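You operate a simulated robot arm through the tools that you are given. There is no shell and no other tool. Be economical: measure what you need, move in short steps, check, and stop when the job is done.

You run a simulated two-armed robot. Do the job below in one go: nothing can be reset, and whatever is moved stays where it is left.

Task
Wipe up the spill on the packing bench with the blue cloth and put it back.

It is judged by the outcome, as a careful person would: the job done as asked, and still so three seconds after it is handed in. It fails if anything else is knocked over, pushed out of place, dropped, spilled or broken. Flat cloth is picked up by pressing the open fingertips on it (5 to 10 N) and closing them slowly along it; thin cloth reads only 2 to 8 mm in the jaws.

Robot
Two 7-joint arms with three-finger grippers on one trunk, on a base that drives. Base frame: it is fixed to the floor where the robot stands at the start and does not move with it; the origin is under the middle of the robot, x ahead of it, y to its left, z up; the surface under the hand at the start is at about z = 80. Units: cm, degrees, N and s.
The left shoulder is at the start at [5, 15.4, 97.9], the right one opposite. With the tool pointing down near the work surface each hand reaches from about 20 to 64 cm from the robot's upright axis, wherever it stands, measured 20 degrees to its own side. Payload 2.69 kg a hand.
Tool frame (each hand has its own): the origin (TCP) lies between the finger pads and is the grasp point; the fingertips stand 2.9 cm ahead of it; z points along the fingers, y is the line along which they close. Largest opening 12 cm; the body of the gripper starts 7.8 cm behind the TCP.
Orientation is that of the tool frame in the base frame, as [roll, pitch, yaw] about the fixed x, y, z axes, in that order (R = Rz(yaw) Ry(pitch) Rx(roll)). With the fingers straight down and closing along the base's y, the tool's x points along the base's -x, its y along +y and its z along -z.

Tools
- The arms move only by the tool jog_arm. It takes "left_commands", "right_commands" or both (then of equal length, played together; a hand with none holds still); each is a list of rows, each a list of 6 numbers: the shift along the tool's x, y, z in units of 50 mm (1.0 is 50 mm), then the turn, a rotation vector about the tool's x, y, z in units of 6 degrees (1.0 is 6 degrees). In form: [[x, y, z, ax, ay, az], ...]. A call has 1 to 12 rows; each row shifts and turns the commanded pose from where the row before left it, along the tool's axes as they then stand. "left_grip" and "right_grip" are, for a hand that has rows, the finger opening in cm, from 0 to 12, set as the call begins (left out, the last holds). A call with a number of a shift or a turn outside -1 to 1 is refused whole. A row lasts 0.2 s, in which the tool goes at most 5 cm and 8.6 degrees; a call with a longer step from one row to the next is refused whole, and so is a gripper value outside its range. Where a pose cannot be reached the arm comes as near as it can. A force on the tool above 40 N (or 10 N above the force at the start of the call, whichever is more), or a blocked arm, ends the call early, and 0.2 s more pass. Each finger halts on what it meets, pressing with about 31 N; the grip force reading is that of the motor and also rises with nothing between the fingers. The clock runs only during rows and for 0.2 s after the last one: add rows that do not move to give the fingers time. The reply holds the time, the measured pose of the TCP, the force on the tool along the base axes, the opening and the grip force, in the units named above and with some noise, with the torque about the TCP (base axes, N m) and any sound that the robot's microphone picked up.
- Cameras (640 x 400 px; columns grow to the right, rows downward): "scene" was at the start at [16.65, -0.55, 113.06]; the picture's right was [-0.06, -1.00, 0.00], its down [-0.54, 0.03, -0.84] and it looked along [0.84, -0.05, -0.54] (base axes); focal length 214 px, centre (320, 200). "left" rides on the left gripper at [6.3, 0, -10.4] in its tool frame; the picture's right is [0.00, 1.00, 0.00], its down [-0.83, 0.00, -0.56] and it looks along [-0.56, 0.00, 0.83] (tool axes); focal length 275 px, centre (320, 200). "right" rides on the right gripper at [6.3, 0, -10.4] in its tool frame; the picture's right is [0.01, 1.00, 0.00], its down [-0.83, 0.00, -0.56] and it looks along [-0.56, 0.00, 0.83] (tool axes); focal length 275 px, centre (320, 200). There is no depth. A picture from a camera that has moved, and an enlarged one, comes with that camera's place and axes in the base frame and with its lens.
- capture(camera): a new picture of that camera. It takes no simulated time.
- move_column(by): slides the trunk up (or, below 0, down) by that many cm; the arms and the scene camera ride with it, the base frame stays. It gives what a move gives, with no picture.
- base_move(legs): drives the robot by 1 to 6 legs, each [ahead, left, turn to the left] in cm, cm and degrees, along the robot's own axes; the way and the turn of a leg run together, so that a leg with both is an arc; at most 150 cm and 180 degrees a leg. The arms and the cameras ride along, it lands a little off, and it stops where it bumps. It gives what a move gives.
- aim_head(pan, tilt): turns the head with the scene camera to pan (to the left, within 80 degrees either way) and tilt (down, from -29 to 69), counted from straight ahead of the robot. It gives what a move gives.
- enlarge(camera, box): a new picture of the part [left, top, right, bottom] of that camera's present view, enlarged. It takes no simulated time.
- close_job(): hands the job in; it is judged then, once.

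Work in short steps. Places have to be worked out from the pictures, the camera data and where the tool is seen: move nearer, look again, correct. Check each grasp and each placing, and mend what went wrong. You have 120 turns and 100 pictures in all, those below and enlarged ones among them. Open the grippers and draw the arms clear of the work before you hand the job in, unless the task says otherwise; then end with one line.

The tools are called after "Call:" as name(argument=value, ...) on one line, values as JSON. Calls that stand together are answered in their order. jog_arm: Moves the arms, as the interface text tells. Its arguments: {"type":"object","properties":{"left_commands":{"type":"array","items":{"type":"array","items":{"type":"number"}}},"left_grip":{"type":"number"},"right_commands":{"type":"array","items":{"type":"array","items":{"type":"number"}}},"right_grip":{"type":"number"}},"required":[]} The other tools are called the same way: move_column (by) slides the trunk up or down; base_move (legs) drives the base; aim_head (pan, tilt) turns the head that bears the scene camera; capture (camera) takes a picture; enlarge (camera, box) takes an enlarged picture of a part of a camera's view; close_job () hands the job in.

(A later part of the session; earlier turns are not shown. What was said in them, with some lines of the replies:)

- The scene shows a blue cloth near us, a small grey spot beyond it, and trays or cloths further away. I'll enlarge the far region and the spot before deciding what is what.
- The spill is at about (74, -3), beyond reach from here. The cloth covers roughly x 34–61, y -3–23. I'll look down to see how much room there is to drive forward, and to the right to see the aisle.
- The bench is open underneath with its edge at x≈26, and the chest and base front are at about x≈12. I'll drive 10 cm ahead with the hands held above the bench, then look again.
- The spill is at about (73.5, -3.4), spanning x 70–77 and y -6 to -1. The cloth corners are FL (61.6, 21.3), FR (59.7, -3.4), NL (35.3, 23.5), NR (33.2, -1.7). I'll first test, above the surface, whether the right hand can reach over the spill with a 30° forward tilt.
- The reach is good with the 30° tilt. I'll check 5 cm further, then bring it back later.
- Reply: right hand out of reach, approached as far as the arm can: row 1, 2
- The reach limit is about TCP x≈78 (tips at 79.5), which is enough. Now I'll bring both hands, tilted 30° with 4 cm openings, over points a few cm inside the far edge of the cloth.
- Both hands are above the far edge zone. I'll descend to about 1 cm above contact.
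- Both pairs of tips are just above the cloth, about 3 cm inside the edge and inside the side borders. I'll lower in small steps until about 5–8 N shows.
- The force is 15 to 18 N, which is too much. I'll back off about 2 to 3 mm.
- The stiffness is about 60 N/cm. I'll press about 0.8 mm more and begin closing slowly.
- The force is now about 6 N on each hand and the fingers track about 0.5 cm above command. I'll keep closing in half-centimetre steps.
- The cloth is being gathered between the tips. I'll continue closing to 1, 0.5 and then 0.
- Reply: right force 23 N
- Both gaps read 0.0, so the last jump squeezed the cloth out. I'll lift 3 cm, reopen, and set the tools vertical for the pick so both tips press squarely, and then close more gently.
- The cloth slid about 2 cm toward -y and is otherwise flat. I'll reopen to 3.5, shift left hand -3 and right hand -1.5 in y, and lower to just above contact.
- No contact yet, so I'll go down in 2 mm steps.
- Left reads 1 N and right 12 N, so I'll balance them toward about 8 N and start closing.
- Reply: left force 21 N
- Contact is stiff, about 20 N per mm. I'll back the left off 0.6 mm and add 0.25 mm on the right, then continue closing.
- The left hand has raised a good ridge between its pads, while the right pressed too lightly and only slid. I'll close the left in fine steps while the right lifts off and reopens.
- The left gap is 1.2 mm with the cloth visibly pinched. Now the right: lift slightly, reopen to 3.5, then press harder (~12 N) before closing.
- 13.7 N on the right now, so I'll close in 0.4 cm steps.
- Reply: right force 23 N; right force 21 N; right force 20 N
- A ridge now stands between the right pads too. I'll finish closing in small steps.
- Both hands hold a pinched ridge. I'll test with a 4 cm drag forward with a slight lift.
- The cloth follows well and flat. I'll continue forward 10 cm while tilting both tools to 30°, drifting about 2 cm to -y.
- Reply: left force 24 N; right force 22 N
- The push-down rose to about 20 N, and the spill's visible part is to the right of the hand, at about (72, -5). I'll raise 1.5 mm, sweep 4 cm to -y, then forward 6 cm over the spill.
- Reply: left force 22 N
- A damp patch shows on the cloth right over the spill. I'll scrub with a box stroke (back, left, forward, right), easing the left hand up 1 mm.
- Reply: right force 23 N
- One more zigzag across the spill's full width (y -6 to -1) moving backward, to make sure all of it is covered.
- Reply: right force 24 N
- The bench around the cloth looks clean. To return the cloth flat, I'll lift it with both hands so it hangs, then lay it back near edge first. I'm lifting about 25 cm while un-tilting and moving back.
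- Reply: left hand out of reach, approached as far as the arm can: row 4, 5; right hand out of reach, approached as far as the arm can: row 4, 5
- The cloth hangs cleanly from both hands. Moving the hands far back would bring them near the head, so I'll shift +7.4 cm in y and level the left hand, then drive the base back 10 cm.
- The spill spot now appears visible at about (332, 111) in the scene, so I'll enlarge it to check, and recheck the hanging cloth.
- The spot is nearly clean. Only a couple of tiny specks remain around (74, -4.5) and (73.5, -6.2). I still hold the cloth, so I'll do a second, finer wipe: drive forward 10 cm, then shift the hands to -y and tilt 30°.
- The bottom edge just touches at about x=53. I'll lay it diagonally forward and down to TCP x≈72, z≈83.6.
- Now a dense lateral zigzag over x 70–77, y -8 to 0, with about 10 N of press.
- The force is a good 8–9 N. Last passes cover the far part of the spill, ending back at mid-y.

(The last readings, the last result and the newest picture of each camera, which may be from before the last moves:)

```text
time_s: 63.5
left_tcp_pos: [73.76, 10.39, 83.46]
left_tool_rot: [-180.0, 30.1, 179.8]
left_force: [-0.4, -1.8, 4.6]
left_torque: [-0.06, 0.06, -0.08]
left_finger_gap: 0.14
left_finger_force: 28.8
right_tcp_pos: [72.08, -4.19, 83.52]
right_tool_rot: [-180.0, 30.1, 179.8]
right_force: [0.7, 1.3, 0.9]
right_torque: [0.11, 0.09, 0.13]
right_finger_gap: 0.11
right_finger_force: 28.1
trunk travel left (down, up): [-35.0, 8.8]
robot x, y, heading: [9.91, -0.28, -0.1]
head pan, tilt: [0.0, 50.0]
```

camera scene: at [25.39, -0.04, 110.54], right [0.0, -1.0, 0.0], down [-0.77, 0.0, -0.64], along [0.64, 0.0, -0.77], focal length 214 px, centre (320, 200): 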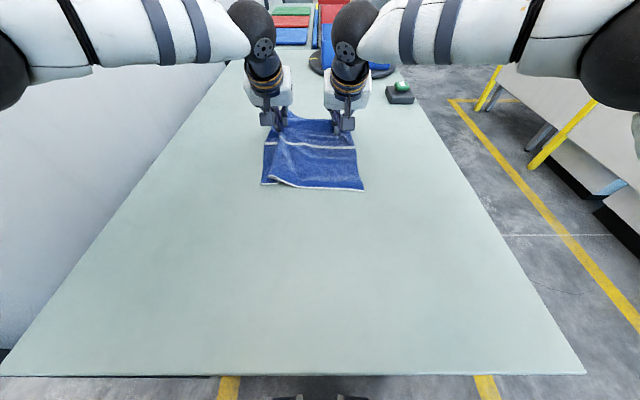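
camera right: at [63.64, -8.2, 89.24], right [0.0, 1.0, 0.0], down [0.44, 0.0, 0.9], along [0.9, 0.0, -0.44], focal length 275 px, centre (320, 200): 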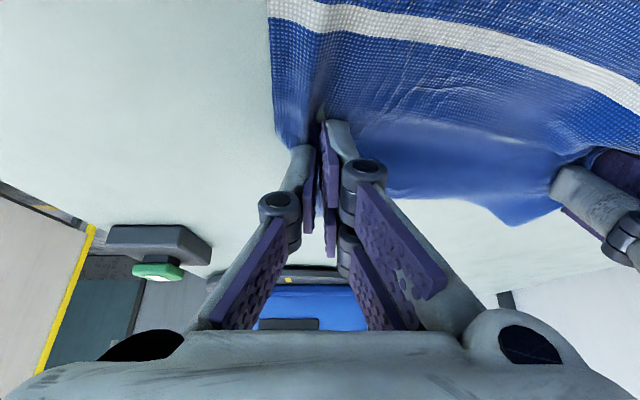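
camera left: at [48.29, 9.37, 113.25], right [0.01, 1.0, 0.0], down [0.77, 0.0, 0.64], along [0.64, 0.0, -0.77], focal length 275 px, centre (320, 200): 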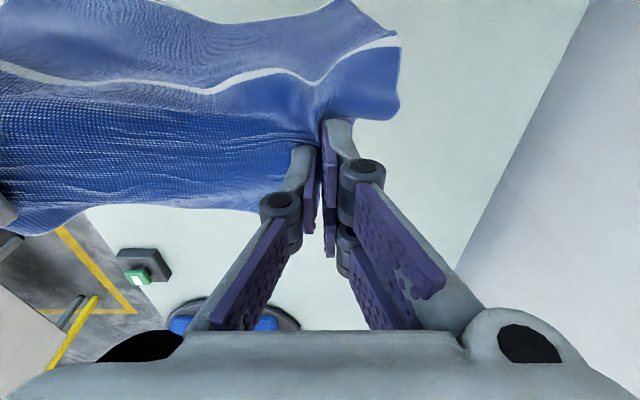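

I'll lift along the reverse diagonal (staying in reach), then inspect the bench.

Call:
jog_arm(left_commands=[[0.118, 0, -0.451, 0, 0, 0], [0.118, 0, -0.451, 0, 0, 0], [0.118, 0, -0.451, 0, 0, 0], [0.118, 0, -0.451, 0, 0, 0], [0.118, 0, -0.451, 0, 0, 0], [0.118, 0, -0.451, 0, 0, 0], [0.118, 0, -0.451, 0, 0, 0], [0.118, 0, -0.451, 0, 0, 0], [0.118, 0, -0.451, 0, 0, 0], [0.118, 0, -0.451, 0, 0, 0], [0.118, 0, -0.451, 0, 0, 0], [0, 0, 0, 0, 0, 0]], right_commands=[[0.118, 0, -0.451, 0, 0, 0], [0.118, 0, -0.451, 0, 0, 0], [0.118, 0, -0.451, 0, 0, 0], [0.118, 0, -0.451, 0, 0, 0], [0.118, 0, -0.451, 0, 0, 0], [0.118, 0, -0.451, 0, 0, 0], [0.118, 0, -0.451, 0, 0, 0], [0.118, 0, -0.451, 0, 0, 0], [0.118, 0, -0.451, 0, 0, 0], [0.118, 0, -0.451, 0, 0, 0], [0.118, 0, -0.451, 0, 0, 0], [0, 0, 0, 0, 0, 0]])

Call:
jog_arm(left_commands=[[-0.2, 0.27, -0.4, 0, 1, 0], [-0.1, 0.27, -0.4, 0, 1, 0], [0, 0.27, -0.4, 0, 1, 0], [0, 0.27, 0, 0, 1, 0], [0, 0.27, 0, 0, 1, 0], [0, 0, 0, 0, 0, 0]], right_commands=[[-0.2, 0.27, -0.4, 0, 1, 0], [-0.1, 0.27, -0.4, 0, 1, 0], [0, 0.27, -0.4, 0, 1, 0], [0, 0.27, 0, 0, 1, 0], [0, 0.27, 0, 0, 1, 0], [0, 0, 0, 0, 0, 0]])

Call:
base_move(legs=[[-10, 0, 0]])

Call:
capture(camera="scene")

Call:
enlarge(camera="scene", box=[270, 70, 398, 150])

```text
time_s: 66.1
left_tcp_pos: [55.57, 10.62, 101.77]
left_tool_rot: [-179.9, 30.1, 179.9]
left_force: [0.5, -2.8, -0.1]
left_torque: [0.06, 0.01, 0.05]
left_finger_gap: 0.34
left_finger_force: 33.2
right_tcp_pos: [53.99, -4.07, 101.55]
right_tool_rot: [-180.0, 30.0, 179.8]
right_force: [-0.3, 2.3, 0.9]
right_torque: [0.0, 0.04, 0.01]
right_finger_gap: 0.16
right_finger_force: 28.1
trunk travel left (down, up): [-35.0, 8.8]
robot x, y, heading: [9.82, -0.02, -0.2]
head pan, tilt: [0.0, 50.0]
```

```text
time_s: 67.5
left_tcp_pos: [54.49, 17.32, 107.91]
left_tool_rot: [-179.9, 0.2, 179.9]
left_force: [0.5, -3.7, 0.1]
left_torque: [-0.15, -0.01, 0.0]
left_finger_gap: 0.13
left_finger_force: 28.6
right_tcp_pos: [52.92, 2.63, 107.86]
right_tool_rot: [-179.9, 0.0, 180.0]
right_force: [1.8, 1.6, 1.9]
right_torque: [0.05, -0.01, 0.08]
right_finger_gap: 0.09
right_finger_force: 30.5
trunk travel left (down, up): [-35.0, 8.8]
robot x, y, heading: [9.64, 0.1, -0.4]
head pan, tilt: [0.0, 50.0]
```

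```text
time_s: 68.7
left_tcp_pos: [44.75, 17.34, 107.82]
left_tool_rot: [180.0, 0.3, 179.8]
left_force: [-0.6, -1.4, -0.7]
left_torque: [0.06, -0.07, -0.03]
left_finger_gap: 0.31
left_finger_force: 33.2
right_tcp_pos: [43.18, 2.63, 107.9]
right_tool_rot: [180.0, 0.1, 179.8]
right_force: [-0.1, 2.8, 0.6]
right_torque: [0.07, -0.01, 0.0]
right_finger_gap: 0.11
right_finger_force: 30.8
trunk travel left (down, up): [-35.0, 8.8]
robot x, y, heading: [0.36, 0.31, 0.2]
head pan, tilt: [0.0, 50.0]
```

```text
53 pictures are left
camera scene: at [15.59, 0.04, 110.58], right [0.0, -1.0, 0.0], down [-0.76, 0.0, -0.65], along [0.65, 0.0, -0.76], focal length 214 px, centre (320, 200)
```

scene: 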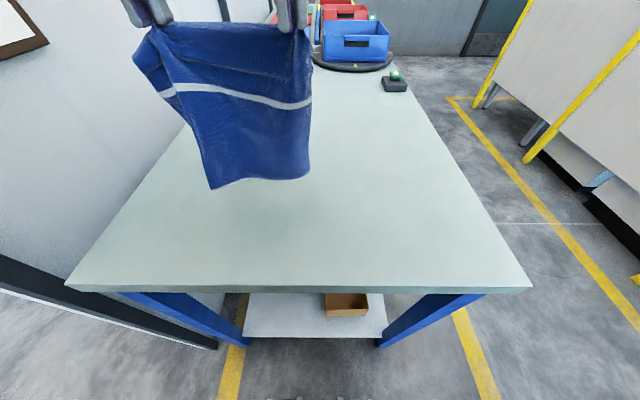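

```text
5.00 times, centred on (334, 110) of scene
camera zoom: at [15.59, 0.04, 110.58], right [0.0, -1.0, 0.0], down [-0.76, 0.0, -0.65], along [0.65, 0.0, -0.76], focal length 1072 px, centre (250, 650)
```

zoom: 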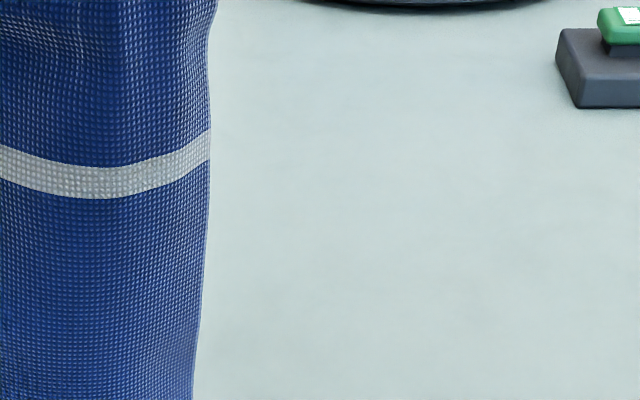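

The spill site is fully clean. Now I'll move the hands back 8 cm, lower slightly so the near edge comes to about x=34–35, and let the cloth settle.

Call:
jog_arm(left_commands=[[0.2, 0, 0, 0, 0, 0], [0.2, 0, 0, 0, 0, 0], [0.2, 0, 0, 0, 0, 0], [0.2, 0, 0, 0, 0, 0], [0.2, 0, 0, 0, 0, 0], [0.2, 0, 0, 0, 0, 0], [0.2, 0, 0, 0, 0, 0], [0.1, 0, 0, 0, 0, 0], [0, 0, 0, 0, 0, 0], [0, 0, 0, 0, 0, 0], [0, 0, 0, 0, 0, 0], [0, 0, 0, 0, 0, 0]], right_commands=[[0.2, 0, 0, 0, 0, 0], [0.2, 0, 0, 0, 0, 0], [0.2, 0, 0, 0, 0, 0], [0.2, 0, 0, 0, 0, 0], [0.2, 0, 0, 0, 0, 0], [0.2, 0, 0, 0, 0, 0], [0.2, 0, 0, 0, 0, 0], [0.1, 0, 0, 0, 0, 0], [0, 0, 0, 0, 0, 0], [0, 0, 0, 0, 0, 0], [0, 0, 0, 0, 0, 0], [0, 0, 0, 0, 0, 0]])

Call:
capture(camera="scene")

```text
time_s: 71.3
left_tcp_pos: [37.4, 17.43, 107.79]
left_tool_rot: [-179.8, 0.2, 179.8]
left_force: [0.5, -2.9, -1.4]
left_torque: [0.05, 0.03, -0.02]
left_finger_gap: 0.27
left_finger_force: 32.1
right_tcp_pos: [35.69, 2.78, 107.94]
right_tool_rot: [-180.0, 0.0, 179.8]
right_force: [0.0, 2.8, -0.4]
right_torque: [0.02, 0.02, 0.01]
right_finger_gap: 0.12
right_finger_force: 30.8
trunk travel left (down, up): [-35.0, 8.8]
robot x, y, heading: [0.29, 0.28, -0.2]
head pan, tilt: [0.0, 50.0]
```

```text
51 pictures are left
camera scene: at [15.64, -0.01, 110.53], right [0.0, -1.0, 0.0], down [-0.77, 0.0, -0.64], along [0.64, 0.0, -0.77], focal length 214 px, centre (320, 200)
```

scene: 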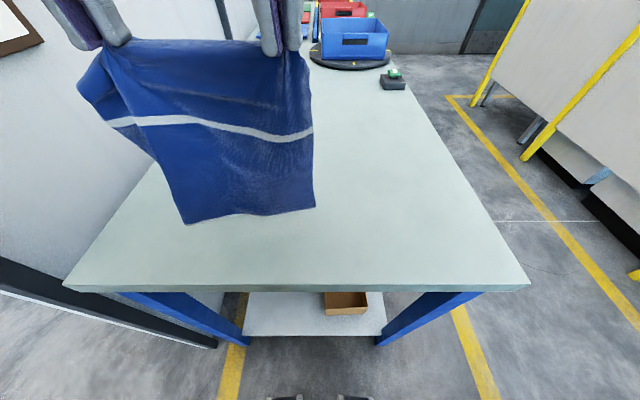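

The cloth's bottom edge hangs at about x 35–38, just above the bench. I'll tilt 18° while lowering 3 cm, then lay the cloth along an arc forward and down.

Call:
jog_arm(left_commands=[[0.03, 0, 0.2, 0, -1, 0], [0.04, 0, 0.2, 0, -1, 0], [0.06, 0, 0.19, 0, -1, 0], [0, 0, 0, 0, 0, 0], [0, 0, 0, 0, 0, 0]], right_commands=[[0.03, 0, 0.2, 0, -1, 0], [0.04, 0, 0.2, 0, -1, 0], [0.06, 0, 0.19, 0, -1, 0], [0, 0, 0, 0, 0, 0], [0, 0, 0, 0, 0, 0]])

Call:
jog_arm(left_commands=[[-0.543, 0, 0.29, 0, 0, 0], [-0.493, 0, 0.366, 0, 0, 0], [-0.435, 0, 0.436, 0, 0, 0], [-0.367, 0, 0.494, 0, 0, 0], [-0.291, 0, 0.542, 0, 0, 0], [-0.209, 0, 0.579, 0, 0, 0], [-0.122, 0, 0.603, 0, 0, 0], [-0.03, 0, 0.613, 0, 0, 0], [0.058, 0, 0.612, 0, 0, 0], [0.146, 0, 0.598, 0, 0, 0], [0, 0, 0, 0, 0, 0]], right_commands=[[-0.543, 0, 0.29, 0, 0, 0], [-0.493, 0, 0.366, 0, 0, 0], [-0.435, 0, 0.436, 0, 0, 0], [-0.367, 0, 0.494, 0, 0, 0], [-0.291, 0, 0.542, 0, 0, 0], [-0.209, 0, 0.579, 0, 0, 0], [-0.122, 0, 0.603, 0, 0, 0], [-0.03, 0, 0.613, 0, 0, 0], [0.058, 0, 0.612, 0, 0, 0], [0.146, 0, 0.598, 0, 0, 0], [0, 0, 0, 0, 0, 0]])

Call:
capture(camera="scene")

```text
time_s: 72.5
left_tcp_pos: [37.05, 17.44, 104.88]
left_tool_rot: [-179.9, 18.3, 179.8]
left_force: [1.4, -14.5, 2.1]
left_torque: [-0.41, -0.05, -0.21]
left_finger_gap: 0.27
left_finger_force: 33.0
right_tcp_pos: [37.72, 1.96, 106.19]
right_tool_rot: [174.9, 16.2, 173.1]
right_force: [-1.8, 15.0, -2.9]
right_torque: [0.34, 0.05, 0.37]
right_finger_gap: 0.14
right_finger_force: 31.1
trunk travel left (down, up): [-35.0, 8.8]
robot x, y, heading: [0.15, 0.26, 0.1]
head pan, tilt: [0.0, 50.0]
```

```text
time_s: 74.9
left_tcp_pos: [55.97, 17.22, 84.24]
left_tool_rot: [-179.8, 18.2, 179.9]
left_force: [0.4, -0.5, 0.2]
left_torque: [0.03, 0.01, 0.0]
left_finger_gap: 0.28
left_finger_force: 34.2
right_tcp_pos: [54.14, 2.6, 83.91]
right_tool_rot: [-180.0, 18.0, 179.7]
right_force: [0.3, 1.9, 0.3]
right_torque: [0.07, 0.02, 0.05]
right_finger_gap: 0.12
right_finger_force: 30.7
trunk travel left (down, up): [-35.0, 8.8]
robot x, y, heading: [0.13, -0.29, -0.2]
head pan, tilt: [0.0, 50.0]
```

```text
50 pictures are left
camera scene: at [15.63, -0.01, 110.53], right [0.0, -1.0, 0.0], down [-0.77, 0.0, -0.64], along [0.64, 0.0, -0.77], focal length 214 px, centre (320, 200)
```

scene: 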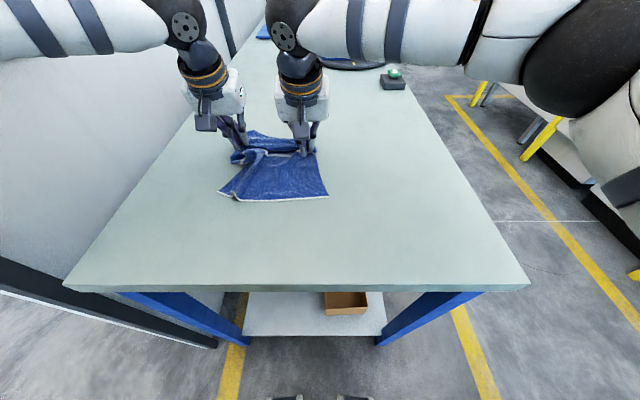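

The near edge slid forward to x≈41, leaving a fold. I'll re-lay it: lift back up, drive back about 9 cm so the near edge lands short of its place, lay along a steeper line, then pull forward to final position.

Call:
jog_arm(left_commands=[[-0.146, 0, -0.598, 0, 0, 0], [-0.058, 0, -0.612, 0, 0, 0], [0.03, 0, -0.613, 0, 0, 0], [0.122, 0, -0.603, 0, 0, 0], [0.209, 0, -0.579, 0, 0, 0], [0.291, 0, -0.542, 0, 0, 0], [0.367, 0, -0.494, 0, 0, 0], [0.435, 0, -0.436, 0, 0, 0], [0.493, 0, -0.366, 0, 0, 0], [0.443, 0, -0.29, 0, 0, 0], [-0.1, 0, -0.3, 0, 0, 0], [-0.1, 0, -0.3, 0, 0, 0]], right_commands=[[-0.146, 0, -0.598, 0, 0, 0], [-0.058, 0, -0.612, 0, 0, 0], [0.03, 0, -0.613, 0, 0, 0], [0.122, 0, -0.603, 0, 0, 0], [0.209, 0, -0.579, 0, 0, 0], [0.291, 0, -0.542, 0, 0, 0], [0.367, 0, -0.494, 0, 0, 0], [0.435, 0, -0.436, 0, 0, 0], [0.493, 0, -0.366, 0, 0, 0], [0.443, 0, -0.29, 0, 0, 0], [-0.1, 0, -0.3, 0, 0, 0], [-0.1, 0, -0.3, 0, 0, 0]])

Call:
base_move(legs=[[-9, 0, 0]])

Call:
jog_arm(left_commands=[[0, 0, 0, 0, 0, 0], [0, 0, 0, 0, 0, 0], [0, 0, 0, 0, 0, 0], [0, 0, 0, 0, 0, 0], [0, 0, 0, 0, 0, 0]])

Call:
capture(camera="scene")

```text
time_s: 77.5
left_tcp_pos: [37.33, 17.47, 108.07]
left_tool_rot: [-179.9, 18.1, 179.8]
left_force: [0.8, -9.7, 1.1]
left_torque: [-0.03, 0.04, -0.07]
left_finger_gap: 0.14
left_finger_force: 29.5
right_tcp_pos: [36.9, 2.09, 108.37]
right_tool_rot: [178.4, 16.6, 177.2]
right_force: [-1.3, 9.0, -1.2]
right_torque: [0.18, 0.02, 0.19]
right_finger_gap: 0.14
right_finger_force: 31.0
trunk travel left (down, up): [-35.0, 8.8]
robot x, y, heading: [-0.14, 0.05, -0.1]
head pan, tilt: [0.0, 50.0]
```

```text
time_s: 78.6
left_tcp_pos: [28.44, 17.44, 108.12]
left_tool_rot: [-179.9, 18.4, 179.9]
left_force: [-0.2, -7.6, 2.4]
left_torque: [-0.15, 0.0, -0.06]
left_finger_gap: 0.12
left_finger_force: 29.8
right_tcp_pos: [27.84, 2.41, 108.4]
right_tool_rot: [178.3, 16.8, 177.5]
right_force: [-0.5, 7.9, -0.3]
right_torque: [0.2, -0.01, 0.2]
right_finger_gap: 0.11
right_finger_force: 30.9
trunk travel left (down, up): [-35.0, 8.8]
robot x, y, heading: [-8.41, 0.31, 0.0]
head pan, tilt: [0.0, 50.0]
```

```text
time_s: 79.8
left_tcp_pos: [28.44, 17.44, 108.14]
left_tool_rot: [-180.0, 18.2, 179.9]
left_force: [-0.1, -6.3, -0.9]
left_torque: [-0.05, 0.0, -0.11]
left_finger_gap: 0.13
left_finger_force: 30.2
right_tcp_pos: [27.89, 2.37, 108.18]
right_tool_rot: [178.4, 16.6, 177.5]
right_force: [-1.3, 7.7, -0.1]
right_torque: [0.19, 0.03, 0.2]
right_finger_gap: 0.13
right_finger_force: 30.6
trunk travel left (down, up): [-35.0, 8.8]
robot x, y, heading: [-8.63, -0.01, 0.0]
head pan, tilt: [0.0, 50.0]
```

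```text
49 pictures are left
camera scene: at [7.84, -0.51, 112.58], right [-0.06, -1.0, 0.0], down [-0.58, 0.04, -0.81], along [0.81, -0.05, -0.58], focal length 214 px, centre (320, 200)
```

scene: 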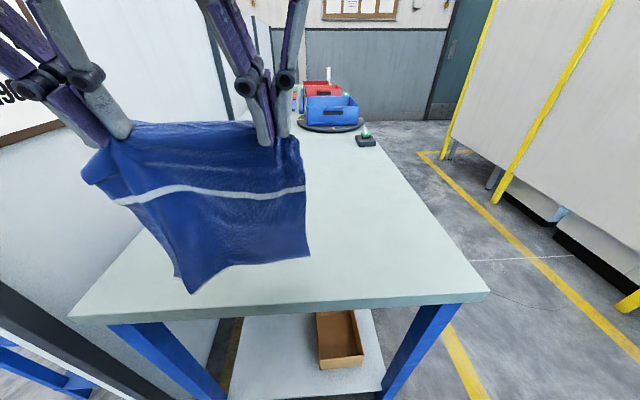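

The near edge now hangs at about x 28–33. I'll lay it down steeply, moving forward 18 cm and down 24.5 cm.

Call:
jog_arm(left_commands=[[-0.08, 0, 0.5, 0, 0, 0], [-0.1, 0, 0.481, 0, 0, 0], [-0.159, 0, 0.481, 0, 0, 0], [-0.159, 0, 0.481, 0, 0, 0], [-0.159, 0, 0.481, 0, 0, 0], [-0.159, 0, 0.481, 0, 0, 0], [-0.159, 0, 0.481, 0, 0, 0], [-0.159, 0, 0.481, 0, 0, 0], [-0.159, 0, 0.481, 0, 0, 0], [-0.19, 0, 0.481, 0, 0, 0], [-0.22, 0, 0.46, 0, 0, 0], [0, 0, 0, 0, 0, 0]], right_commands=[[-0.08, 0, 0.5, 0, 0, 0], [-0.1, 0, 0.481, 0, 0, 0], [-0.159, 0, 0.481, 0, 0, 0], [-0.159, 0, 0.481, 0, 0, 0], [-0.159, 0, 0.481, 0, 0, 0], [-0.159, 0, 0.481, 0, 0, 0], [-0.159, 0, 0.481, 0, 0, 0], [-0.159, 0, 0.481, 0, 0, 0], [-0.159, 0, 0.481, 0, 0, 0], [-0.19, 0, 0.481, 0, 0, 0], [-0.22, 0, 0.46, 0, 0, 0], [0, 0, 0, 0, 0, 0]])

Call:
capture(camera="scene")

```text
time_s: 82.4
left_tcp_pos: [44.86, 17.31, 85.63]
left_tool_rot: [-180.0, 18.2, 179.9]
left_force: [-0.4, -5.0, -0.4]
left_torque: [-0.28, 0.02, -0.13]
left_finger_gap: 0.3
left_finger_force: 35.0
right_tcp_pos: [43.77, 2.36, 85.37]
right_tool_rot: [178.4, 16.9, 177.6]
right_force: [0.0, 5.4, 0.4]
right_torque: [0.11, 0.0, 0.15]
right_finger_gap: 0.12
right_finger_force: 30.6
trunk travel left (down, up): [-35.0, 8.8]
robot x, y, heading: [-8.61, 0.0, 0.0]
head pan, tilt: [0.0, 50.0]
```

```text
48 pictures are left
camera scene: at [6.77, 0.03, 110.53], right [0.0, -1.0, 0.0], down [-0.77, 0.0, -0.64], along [0.64, 0.0, -0.77], focal length 214 px, centre (320, 200)
```

scene: 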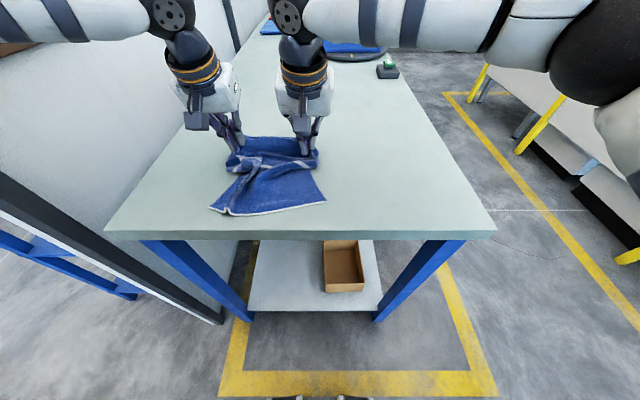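

The near edge landed at x≈31, y -1 to 19.5, slightly short as intended. I'll lower 1.7 cm, then drive the base forward 10.7 cm to pull the cloth flat to its place.

Call:
jog_arm(left_commands=[[0.055, 0, 0.17, 0, 0, 0], [0.055, 0, 0.17, 0, 0, 0], [0, 0, 0, 0, 0, 0]], right_commands=[[0.05, 0, 0.15, 0, 0, 0], [0.05, 0, 0.15, 0, 0, 0], [0, 0, 0, 0, 0, 0]])

Call:
base_move(legs=[[10.7, 0, 0]])

Call:
capture(camera="scene")

```text
time_s: 83.2
left_tcp_pos: [44.81, 17.19, 83.98]
left_tool_rot: [-179.9, 18.2, 180.0]
left_force: [-0.3, -3.9, 0.7]
left_torque: [-0.1, -0.04, -0.06]
left_finger_gap: 0.17
left_finger_force: 28.7
right_tcp_pos: [43.7, 2.58, 84.03]
right_tool_rot: [178.4, 16.8, 177.6]
right_force: [-0.7, 5.0, 0.7]
right_torque: [0.07, 0.05, 0.14]
right_finger_gap: 0.11
right_finger_force: 31.1
trunk travel left (down, up): [-35.0, 8.8]
robot x, y, heading: [-8.62, 0.11, 0.1]
head pan, tilt: [0.0, 50.0]
```

```text
time_s: 84.4
left_tcp_pos: [55.68, 17.25, 83.84]
left_tool_rot: [-179.9, 18.2, 180.0]
left_force: [-0.7, -0.9, 4.5]
left_torque: [0.09, 0.0, 0.01]
left_finger_gap: 0.09
left_finger_force: 29.6
right_tcp_pos: [54.54, 2.52, 83.92]
right_tool_rot: [178.4, 16.7, 177.5]
right_force: [0.1, 3.9, -0.2]
right_torque: [0.09, 0.01, 0.1]
right_finger_gap: 0.12
right_finger_force: 31.1
trunk travel left (down, up): [-35.0, 8.8]
robot x, y, heading: [2.17, 0.11, -0.1]
head pan, tilt: [0.0, 50.0]
```

```text
47 pictures are left
camera scene: at [17.59, 0.03, 110.51], right [0.0, -1.0, 0.0], down [-0.77, 0.0, -0.64], along [0.64, 0.0, -0.77], focal length 214 px, centre (320, 200)
```

scene: 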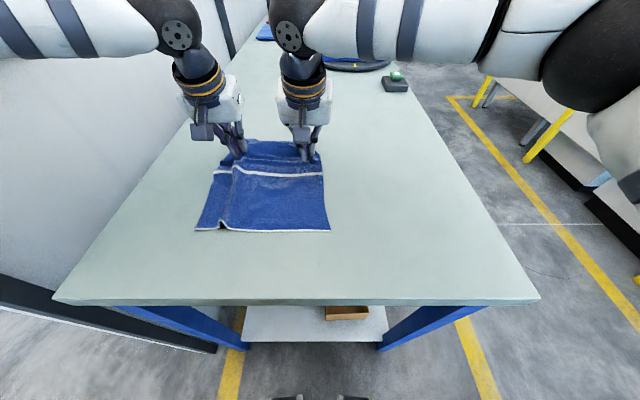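

The cloth is back nearly flat: near corners about (36.3, 20.6) and (36.5, -1.7), within 1–3 cm of the original. I'll lower to light contact and open the fingers slowly to spread out the gathered ridges.

Call:
jog_arm(left_commands=[[0.03, 0, 0.1, 0, 0, 0], [0, 0, 0, 0, 0, 0]], right_commands=[[0.038, 0, 0.115, 0, 0, 0], [0, 0, 0, 0, 0, 0]])

Call:
jog_arm(left_commands=[[0, 0, 0, 0, 0, 0], [0, 0, 0, 0, 0, 0]], right_commands=[[0, 0, 0, 0, 0, 0], [0, 0, 0, 0, 0, 0]], left_grip=1.5, right_grip=1.5)

Call:
jog_arm(left_commands=[[0, 0, 0, 0, 0, 0], [0, 0, 0, 0, 0, 0]], right_commands=[[0, 0, 0, 0, 0, 0], [0, 0, 0, 0, 0, 0]], left_grip=3, right_grip=3)

Call:
capture(camera="left")

Call:
capture(camera="right")

```text
time_s: 85.0
left_tcp_pos: [55.65, 17.12, 83.38]
left_tool_rot: [-180.0, 18.2, 179.9]
left_force: [-0.8, -4.0, 0.8]
left_torque: [-0.15, 0.02, -0.08]
left_finger_gap: 0.12
left_finger_force: 28.3
right_tcp_pos: [54.4, 2.61, 83.32]
right_tool_rot: [178.4, 16.8, 177.6]
right_force: [-0.1, 4.4, 0.4]
right_torque: [0.05, -0.02, 0.05]
right_finger_gap: 0.14
right_finger_force: 30.6
trunk travel left (down, up): [-35.0, 8.8]
robot x, y, heading: [2.07, -0.05, 0.0]
head pan, tilt: [0.0, 50.0]
```

```text
time_s: 85.6
left_tcp_pos: [55.52, 17.26, 83.42]
left_tool_rot: [-180.0, 18.2, 180.0]
left_force: [0.2, -0.7, 0.2]
left_torque: [0.03, 0.02, 0.03]
left_finger_gap: 1.49
left_finger_force: 0.1
right_tcp_pos: [54.48, 2.56, 83.21]
right_tool_rot: [178.4, 16.9, 177.5]
right_force: [1.4, -1.0, 5.5]
right_torque: [0.06, 0.01, -0.04]
right_finger_gap: 1.47
right_finger_force: 0.1
trunk travel left (down, up): [-35.0, 8.8]
robot x, y, heading: [2.14, 0.06, 0.1]
head pan, tilt: [0.0, 50.0]
```

```text
time_s: 86.2
left_tcp_pos: [55.54, 17.16, 83.46]
left_tool_rot: [-179.9, 18.3, 179.9]
left_force: [-0.4, -0.8, 3.3]
left_torque: [0.07, 0.06, 0.01]
left_finger_gap: 2.94
left_finger_force: 0.0
right_tcp_pos: [54.5, 2.56, 83.33]
right_tool_rot: [178.4, 16.8, 177.7]
right_force: [0.0, -0.5, 1.9]
right_torque: [0.03, 0.02, 0.02]
right_finger_gap: 3.12
right_finger_force: 0.0
trunk travel left (down, up): [-35.0, 8.8]
robot x, y, heading: [1.99, -0.19, 0.1]
head pan, tilt: [0.0, 50.0]
```

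```text
46 pictures are left
camera left: at [46.22, 17.24, 91.29], right [0.01, 1.0, 0.0], down [0.61, 0.0, 0.79], along [0.79, 0.0, -0.61], focal length 275 px, centre (320, 200)
```

left: 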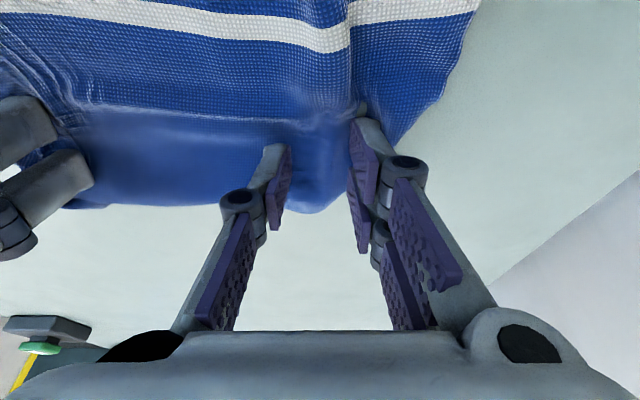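

```text
45 pictures are left
camera right: at [45.36, 2.54, 91.41], right [0.03, 1.0, 0.02], down [0.63, -0.04, 0.77], along [0.77, -0.01, -0.63], focal length 275 px, centre (320, 200)
```

right: 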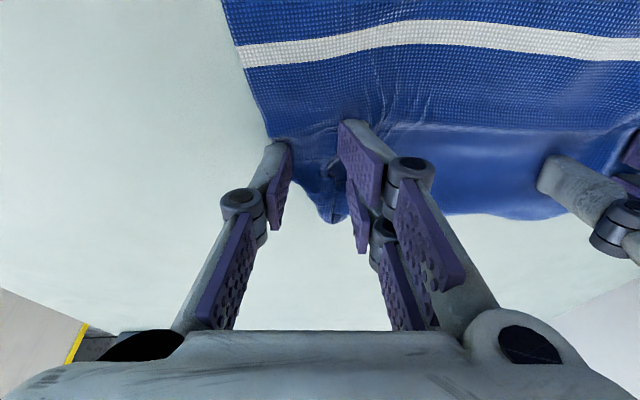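

Released. I'll raise both hands about 15 cm and view the cloth.

Call:
jog_arm(left_commands=[[-0.15, 0, -0.47, 0, 0, 0], [-0.15, 0, -0.47, 0, 0, 0], [-0.15, 0.2, -0.47, 0, 1, 0], [-0.1, 0.3, -0.5, 0, 1, 0], [0, 0.3, -0.5, 0, 1, 0], [0.2, 0, -0.5, 0, 0, 0], [0.2, 0, -0.3, 0, 0, 0]], right_commands=[[-0.15, 0, -0.47, 0, 0, 0], [-0.15, 0, -0.47, 0, 0, 0], [-0.15, -0.5, -0.47, 0, 1, 0], [-0.1, -0.6, -0.5, 0, 1, 0], [0, -0.6, -0.5, 0, 1, 0], [0.2, -0.6, -0.5, 0, 0, 0], [0.2, -0.6, -0.3, 0, 0, 0]])

Call:
capture(camera="scene")

Call:
capture(camera="left")

Call:
enlarge(camera="scene", box=[170, 110, 362, 240])

```text
time_s: 87.8
left_tcp_pos: [53.2, 20.91, 99.79]
left_tool_rot: [-179.9, 0.2, 179.9]
left_force: [0.7, 0.5, 1.5]
left_torque: [-0.04, 0.01, -0.01]
left_finger_gap: 3.01
left_finger_force: 0.1
right_tcp_pos: [51.89, -12.39, 99.29]
right_tool_rot: [178.4, -1.3, 178.0]
right_force: [1.0, 0.0, 0.0]
right_torque: [0.04, 0.0, 0.02]
right_finger_gap: 3.01
right_finger_force: 0.1
trunk travel left (down, up): [-35.0, 8.8]
robot x, y, heading: [1.99, 0.15, 0.1]
head pan, tilt: [0.0, 50.0]
```

```text
44 pictures are left
camera scene: at [17.49, 0.0, 110.53], right [0.0, -1.0, 0.0], down [-0.77, 0.0, -0.64], along [0.64, 0.0, -0.77], focal length 214 px, centre (320, 200)
```

scene: 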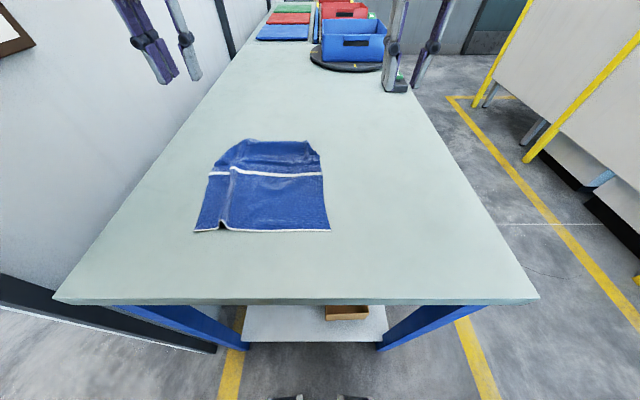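

```text
43 pictures are left
camera left: at [46.78, 21.04, 110.15], right [0.01, 1.0, 0.0], down [0.83, 0.0, 0.56], along [0.56, 0.0, -0.83], focal length 275 px, centre (320, 200)
```

left: 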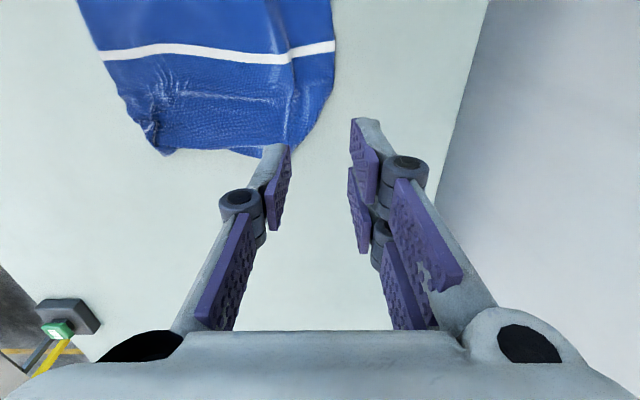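

```text
3.08 times, centred on (266, 175) of scene
camera zoom: at [17.49, 0.0, 110.53], right [0.0, -1.0, 0.0], down [-0.77, 0.0, -0.64], along [0.64, 0.0, -0.77], focal length 660 px, centre (486, 277)
```

zoom: 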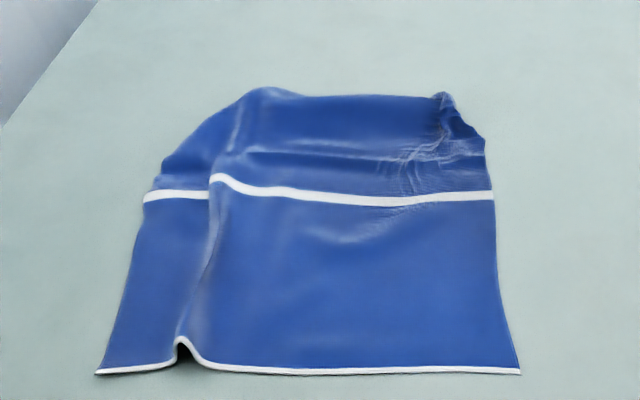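

The cloth lies within about 1 cm of its original centre, with one ridge on the left and a bunched far-right corner. I'll smooth these by pressing closed fingertips at (44, 20.5) and (57, 2) and dragging outward, starting by hovering there.

Call:
jog_arm(left_commands=[[0.307, -0.013, 0.5, 0, 0, 0], [0.307, -0.013, 0.5, 0, 0, 0], [0.307, -0.013, 0.5, 0, 0, 0], [0.307, -0.013, 0.5, 0, 0, 0], [0.307, -0.013, 0.5, 0, 0, 0], [0.307, -0.013, 0.5, 0, 0, 0], [0, 0, 0, 0, 0, 0]], right_commands=[[-0.17, 0.48, 0.48, 0, 0, 0], [-0.17, 0.48, 0.48, 0, 0, 0], [-0.17, 0.48, 0.48, 0, 0, 0], [-0.17, 0.48, 0.48, 0, 0, 0], [-0.17, 0.48, 0.48, 0, 0, 0], [-0.17, 0.48, 0.48, 0, 0, 0], [0, 0, 0, 0, 0, 0]], left_grip=0, right_grip=0)

Call:
capture(camera="right")

Call:
capture(camera="left")

```text
time_s: 89.4
left_tcp_pos: [44.0, 20.62, 84.75]
left_tool_rot: [179.9, 0.2, 179.8]
left_force: [0.2, 0.3, 0.1]
left_torque: [-0.02, 0.01, 0.03]
left_finger_gap: 0.02
left_finger_force: 28.8
right_tcp_pos: [56.86, 1.57, 85.21]
right_tool_rot: [178.3, -1.2, 178.1]
right_force: [0.6, 0.4, -0.1]
right_torque: [-0.04, -0.02, 0.03]
right_finger_gap: 0.0
right_finger_force: 28.5
right hand out of reach, approached as far as the arm can: row 6
trunk travel left (down, up): [-35.0, 8.8]
robot x, y, heading: [1.87, -0.1, -0.2]
head pan, tilt: [0.0, 50.0]
```

```text
41 pictures are left
camera right: at [50.82, 1.55, 95.75], right [0.03, 1.0, 0.03], down [0.84, -0.04, 0.54], along [0.54, 0.01, -0.84], focal length 275 px, centre (320, 200)
```

right: 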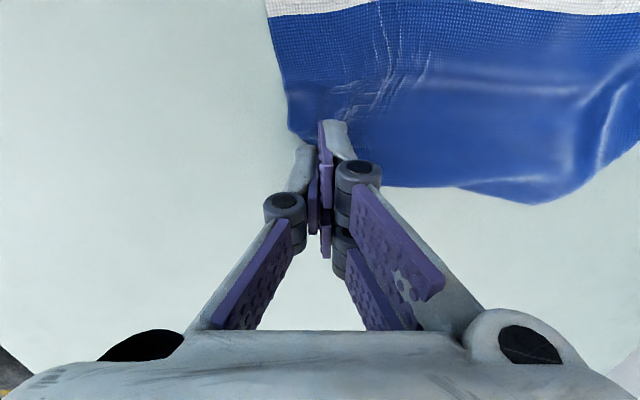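

```text
40 pictures are left
camera left: at [37.53, 20.49, 95.08], right [0.01, 1.0, 0.0], down [0.83, -0.01, 0.56], along [0.56, 0.0, -0.83], focal length 275 px, centre (320, 200)
```

left: 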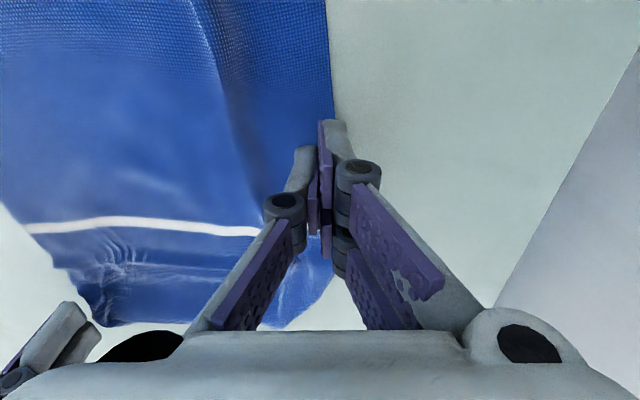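

Both hands are positioned. I'll lower to contact, shifting the right back 1 cm for reach.

Call:
jog_arm(left_commands=[[0, -0.08, 0.2, 0, 0, 0], [0, 0, 0.16, 0, 0, 0], [0, 0, 0.03, 0, 0, 0], [0, 0, 0, 0, 0, 0]], right_commands=[[0.25, 0, 0.2, 0, 0, 0], [0, 0, 0.16, 0, 0, 0], [0, 0, 0.03, 0, 0, 0], [0, 0, 0, 0, 0, 0]])

```text
time_s: 90.4
left_tcp_pos: [43.92, 20.28, 82.96]
left_tool_rot: [180.0, 0.3, -180.0]
left_force: [-0.5, 0.0, -0.3]
left_torque: [-0.04, 0.0, 0.0]
left_finger_gap: 0.01
left_finger_force: 28.5
right_tcp_pos: [55.37, 1.94, 83.33]
right_tool_rot: [178.3, -1.1, 178.1]
right_force: [0.9, 0.1, 0.7]
right_torque: [0.01, -0.02, -0.01]
right_finger_gap: 0.0
right_finger_force: 28.8
trunk travel left (down, up): [-35.0, 8.8]
robot x, y, heading: [2.28, -0.0, 0.2]
head pan, tilt: [0.0, 50.0]
```

Not yet in contact, so 1–3 mm more.

Call:
jog_arm(left_commands=[[0, 0, 0.025, 0, 0, 0], [0, 0, 0, 0, 0, 0]], right_commands=[[0, 0, 0.07, 0, 0, 0], [0, 0, 0, 0, 0, 0]])

```text
time_s: 91.0
left_tcp_pos: [44.07, 20.24, 82.88]
left_tool_rot: [180.0, 0.2, -180.0]
left_force: [0.7, 0.0, 0.3]
left_torque: [0.02, 0.01, 0.0]
left_finger_gap: 0.0
left_finger_force: 28.0
right_tcp_pos: [55.44, 2.05, 83.07]
right_tool_rot: [178.5, -1.1, 178.1]
right_force: [0.4, -0.5, 1.8]
right_torque: [0.0, -0.03, 0.02]
right_finger_gap: 0.0
right_finger_force: 28.0
trunk travel left (down, up): [-35.0, 8.8]
robot x, y, heading: [2.3, 0.0, 0.1]
head pan, tilt: [0.0, 50.0]
```

Call:
jog_arm(left_commands=[[0, 0, 0.025, 0, 0, 0], [0, 0, 0, 0, 0, 0]], right_commands=[[0, 0, 0.02, 0, 0, 0], [0, 0, 0, 0, 0, 0]])

```text
time_s: 91.6
left_tcp_pos: [44.01, 20.31, 82.69]
left_tool_rot: [179.9, 0.3, 179.9]
left_force: [-1.0, 0.8, 7.3]
left_torque: [0.06, 0.09, 0.05]
left_finger_gap: 0.01
left_finger_force: 28.8
right_tcp_pos: [55.66, 2.12, 82.83]
right_tool_rot: [178.5, -1.1, 178.1]
right_force: [0.0, -0.6, 3.9]
right_torque: [0.01, 0.01, 0.02]
right_finger_gap: 0.0
right_finger_force: 28.4
trunk travel left (down, up): [-35.0, 8.8]
robot x, y, heading: [2.17, 0.13, -0.1]
head pan, tilt: [0.0, 50.0]
```

Contact is 7 N left and 4 N right. I'll drag outward slowly: left +y 3 cm, right -y 3.5 cm with a little +x.

Call:
jog_arm(left_commands=[[0, 0.1, 0.002, 0, 0, 0], [0, 0.1, 0, 0, 0, 0], [0, 0.1, 0, 0, 0, 0], [0, 0.1, 0, 0, 0, 0], [0, 0.1, 0, 0, 0, 0], [0, 0.1, 0, 0, 0, 0], [0, 0, 0, 0, 0, 0]], right_commands=[[0, -0.12, 0.01, 0, 0, 0], [-0.02, -0.12, 0.003, 0, 0, 0], [-0.02, -0.12, 0.003, 0, 0, 0], [-0.02, -0.12, 0.003, 0, 0, 0], [-0.02, -0.12, 0.003, 0, 0, 0], [-0.02, -0.12, 0.003, 0, 0, 0], [0, 0, 0, 0, 0, 0]])

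Call:
capture(camera="right")

Call:
capture(camera="left")

```text
time_s: 92.6
left_tcp_pos: [44.34, 21.13, 82.86]
left_tool_rot: [179.3, 0.2, 178.8]
left_force: [0.1, -0.3, 0.1]
left_torque: [0.01, 0.03, 0.0]
left_finger_gap: 0.0
left_finger_force: 28.2
right_tcp_pos: [55.94, -1.1, 82.85]
right_tool_rot: [177.7, -1.1, 177.8]
right_force: [-0.6, 0.5, 2.2]
right_torque: [0.06, -0.02, 0.0]
right_finger_gap: 0.0
right_finger_force: 28.1
trunk travel left (down, up): [-35.0, 8.8]
robot x, y, heading: [2.07, -0.55, -0.1]
head pan, tilt: [0.0, 50.0]
stopped in row 5 (right hand): the force on the tool passed its limit at 41 N (the readings are from after the stop); the commanded pose is now the measured one
```

```text
39 pictures are left
camera right: at [49.83, -1.23, 93.44], right [0.03, 1.0, 0.04], down [0.84, -0.05, 0.54], along [0.54, 0.02, -0.84], focal length 275 px, centre (320, 200)
```

right: 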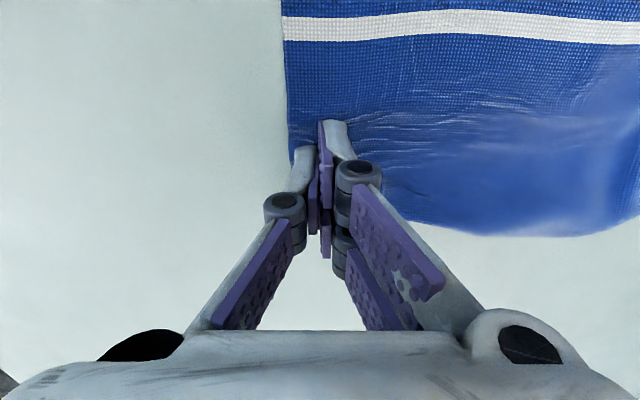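

```text
38 pictures are left
camera left: at [37.93, 21.07, 93.1], right [0.02, 1.0, 0.01], down [0.83, -0.03, 0.56], along [0.56, -0.01, -0.83], focal length 275 px, centre (320, 200)
```

left: 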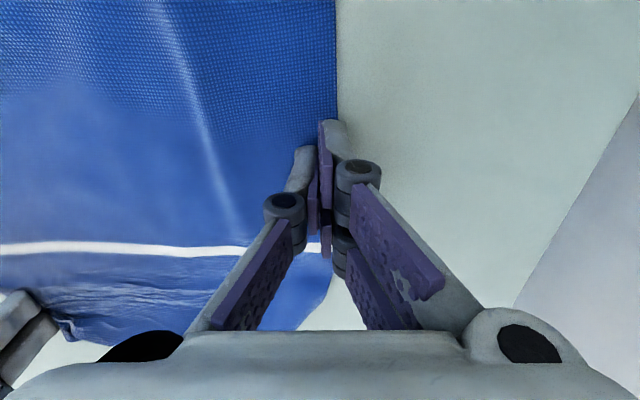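

Both areas look much flatter. I'll lift both hands clear and look again.

Call:
jog_arm(left_commands=[[0, 0, -0.5, 0, 0, 0], [0, 0, -0.6, 0, 0, 0], [0, 0.1, -0.6, 0, 0, 0], [-0.3, 0.1, -0.6, 0, 0, 0], [-0.5, 0.1, -0.6, 0, 0, 0], [-0.5, 0, -0.4, 0, 0, 0], [-0.3, 0, 0, 0, 0, 0]], right_commands=[[0, 0, -0.5, 0, 0, 0], [0.1, 0, -0.6, 0, 0, 0], [0.1, -0.5, -0.6, 0, 0, 0], [0.1, -0.6, -0.6, 0, 0, 0], [0.1, -0.6, -0.6, 0, 0, 0], [0, -0.4, -0.4, 0, 0, 0], [0, 0, 0, 0, 0, 0]])

Call:
enlarge(camera="scene", box=[170, 110, 362, 240])

Call:
capture(camera="scene")

```text
time_s: 94.2
left_tcp_pos: [52.32, 23.36, 99.08]
left_tool_rot: [179.9, 0.1, 179.4]
left_force: [0.0, -1.0, 0.9]
left_torque: [-0.01, 0.01, 0.01]
left_finger_gap: 0.03
left_finger_force: 28.3
right_tcp_pos: [53.78, -11.09, 99.21]
right_tool_rot: [178.1, -1.1, 178.0]
right_force: [0.5, -0.3, -0.7]
right_torque: [0.01, 0.01, -0.02]
right_finger_gap: 0.0
right_finger_force: 28.3
trunk travel left (down, up): [-35.0, 8.8]
robot x, y, heading: [2.09, -0.17, -0.4]
head pan, tilt: [0.0, 50.0]
```

```text
3.08 times, centred on (266, 175) of scene
camera zoom: at [17.6, -0.1, 110.52], right [0.0, -1.0, 0.0], down [-0.77, 0.0, -0.64], along [0.64, 0.0, -0.77], focal length 660 px, centre (486, 277)
```

zoom: 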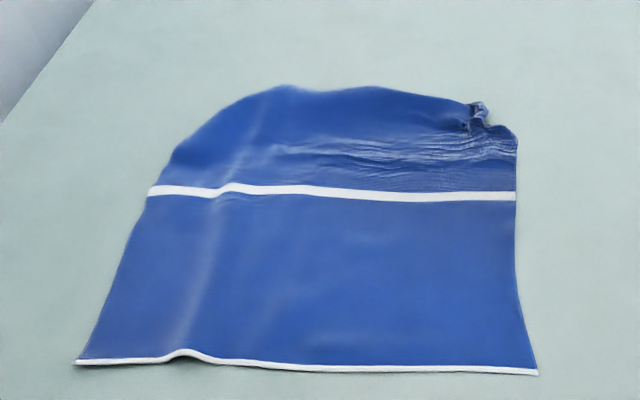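

```text
36 pictures are left
camera scene: at [17.6, -0.1, 110.52], right [0.0, -1.0, 0.0], down [-0.77, 0.0, -0.64], along [0.64, 0.0, -0.77], focal length 214 px, centre (320, 200)
```

scene: 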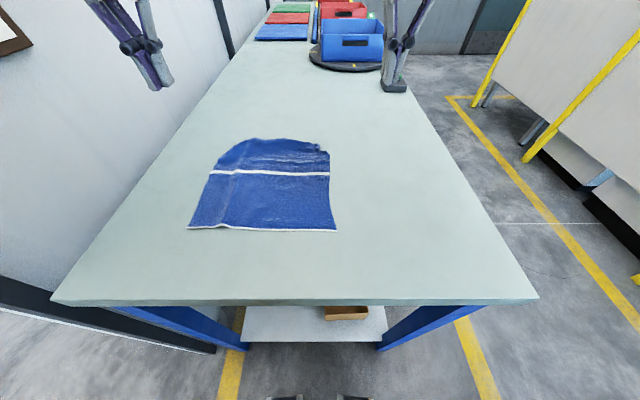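

The cloth is flat and back in place: near corners about (37, 22) and (36, -3), with its centre within ~1.5 cm of the original. Finally I'll open the grippers, draw the arms back and up, and check the whole bench, including the spill spot.

Call:
jog_arm(left_commands=[[0.4, 0, -0.2, 0, 0, 0], [0.5, 0, 0, 0, 0, 0], [0.5, 0, 0, 0, 0, 0], [0.5, 0, 0, 0, 0, 0], [0.5, 0, 0, 0, 0, 0], [0.4, 0, 0, 0, 0, 0], [0, 0, 0, 0, 0, 0]], right_commands=[[0.4, 0, -0.2, 0, 0, 0], [0.5, -0.1, -0.1, 0, 0, 0], [0.5, -0.1, -0.1, 0, 0, 0], [0.5, -0.1, -0.1, 0, 0, 0], [0.5, -0.1, -0.1, 0, 0, 0], [0.4, 0, 0, 0, 0, 0], [0, 0, 0, 0, 0, 0]], left_grip=12, right_grip=12)

Call:
base_move(legs=[[-8, 0, 0]])

Call:
capture(camera="scene")

Call:
enlarge(camera="scene", box=[230, 60, 422, 180])

```text
time_s: 95.8
left_tcp_pos: [38.08, 23.1, 100.47]
left_tool_rot: [179.6, 0.3, 179.3]
left_force: [-0.2, 0.0, 0.1]
left_torque: [0.01, 0.0, -0.01]
left_finger_gap: 12.01
left_finger_force: 0.2
right_tcp_pos: [39.7, -13.25, 102.41]
right_tool_rot: [177.9, -1.1, 178.1]
right_force: [-0.3, -0.6, 0.1]
right_torque: [0.03, 0.0, 0.01]
right_finger_gap: 12.01
right_finger_force: 0.1
trunk travel left (down, up): [-35.0, 8.8]
robot x, y, heading: [1.9, -0.16, -0.0]
head pan, tilt: [0.0, 50.0]
```

```text
time_s: 96.9
left_tcp_pos: [30.01, 23.54, 100.3]
left_tool_rot: [179.9, 0.3, 179.4]
left_force: [-1.4, 0.0, 1.1]
left_torque: [-0.01, 0.02, -0.01]
left_finger_gap: 12.0
left_finger_force: 0.1
right_tcp_pos: [31.8, -12.77, 102.41]
right_tool_rot: [178.1, -1.0, 178.1]
right_force: [0.5, -0.1, -0.6]
right_torque: [0.06, -0.04, -0.03]
right_finger_gap: 12.0
right_finger_force: 0.0
trunk travel left (down, up): [-35.0, 8.8]
robot x, y, heading: [-6.01, 0.01, -0.2]
head pan, tilt: [0.0, 50.0]
```

```text
35 pictures are left
camera scene: at [9.5, -0.07, 110.54], right [0.0, -1.0, 0.0], down [-0.77, 0.0, -0.64], along [0.64, 0.0, -0.77], focal length 214 px, centre (320, 200)
```

scene: 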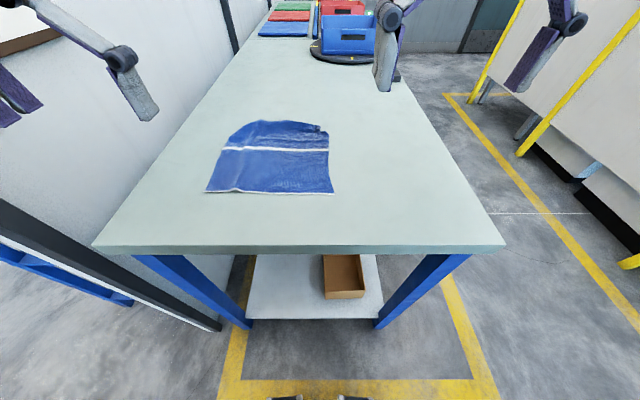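

```text
3.33 times, centred on (326, 120) of scene
camera zoom: at [9.5, -0.07, 110.54], right [0.0, -1.0, 0.0], down [-0.77, 0.0, -0.64], along [0.64, 0.0, -0.77], focal length 715 px, centre (300, 467)
```

zoom: 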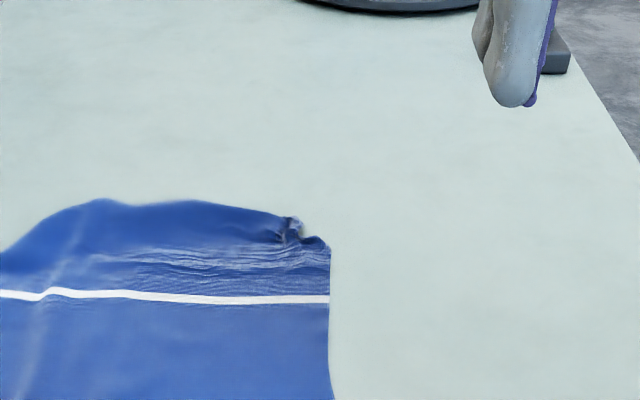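

The bench is clean, the cloth is back in its place, nothing else moved, and the arms are clear. Handing in.

Call:
close_job()

```text
The job is handed in.
```

I wiped up the spill with the blue cloth and laid the cloth back within about 1.5 cm of where it started, slightly rumpled at the far edge; nothing else on the bench was moved.
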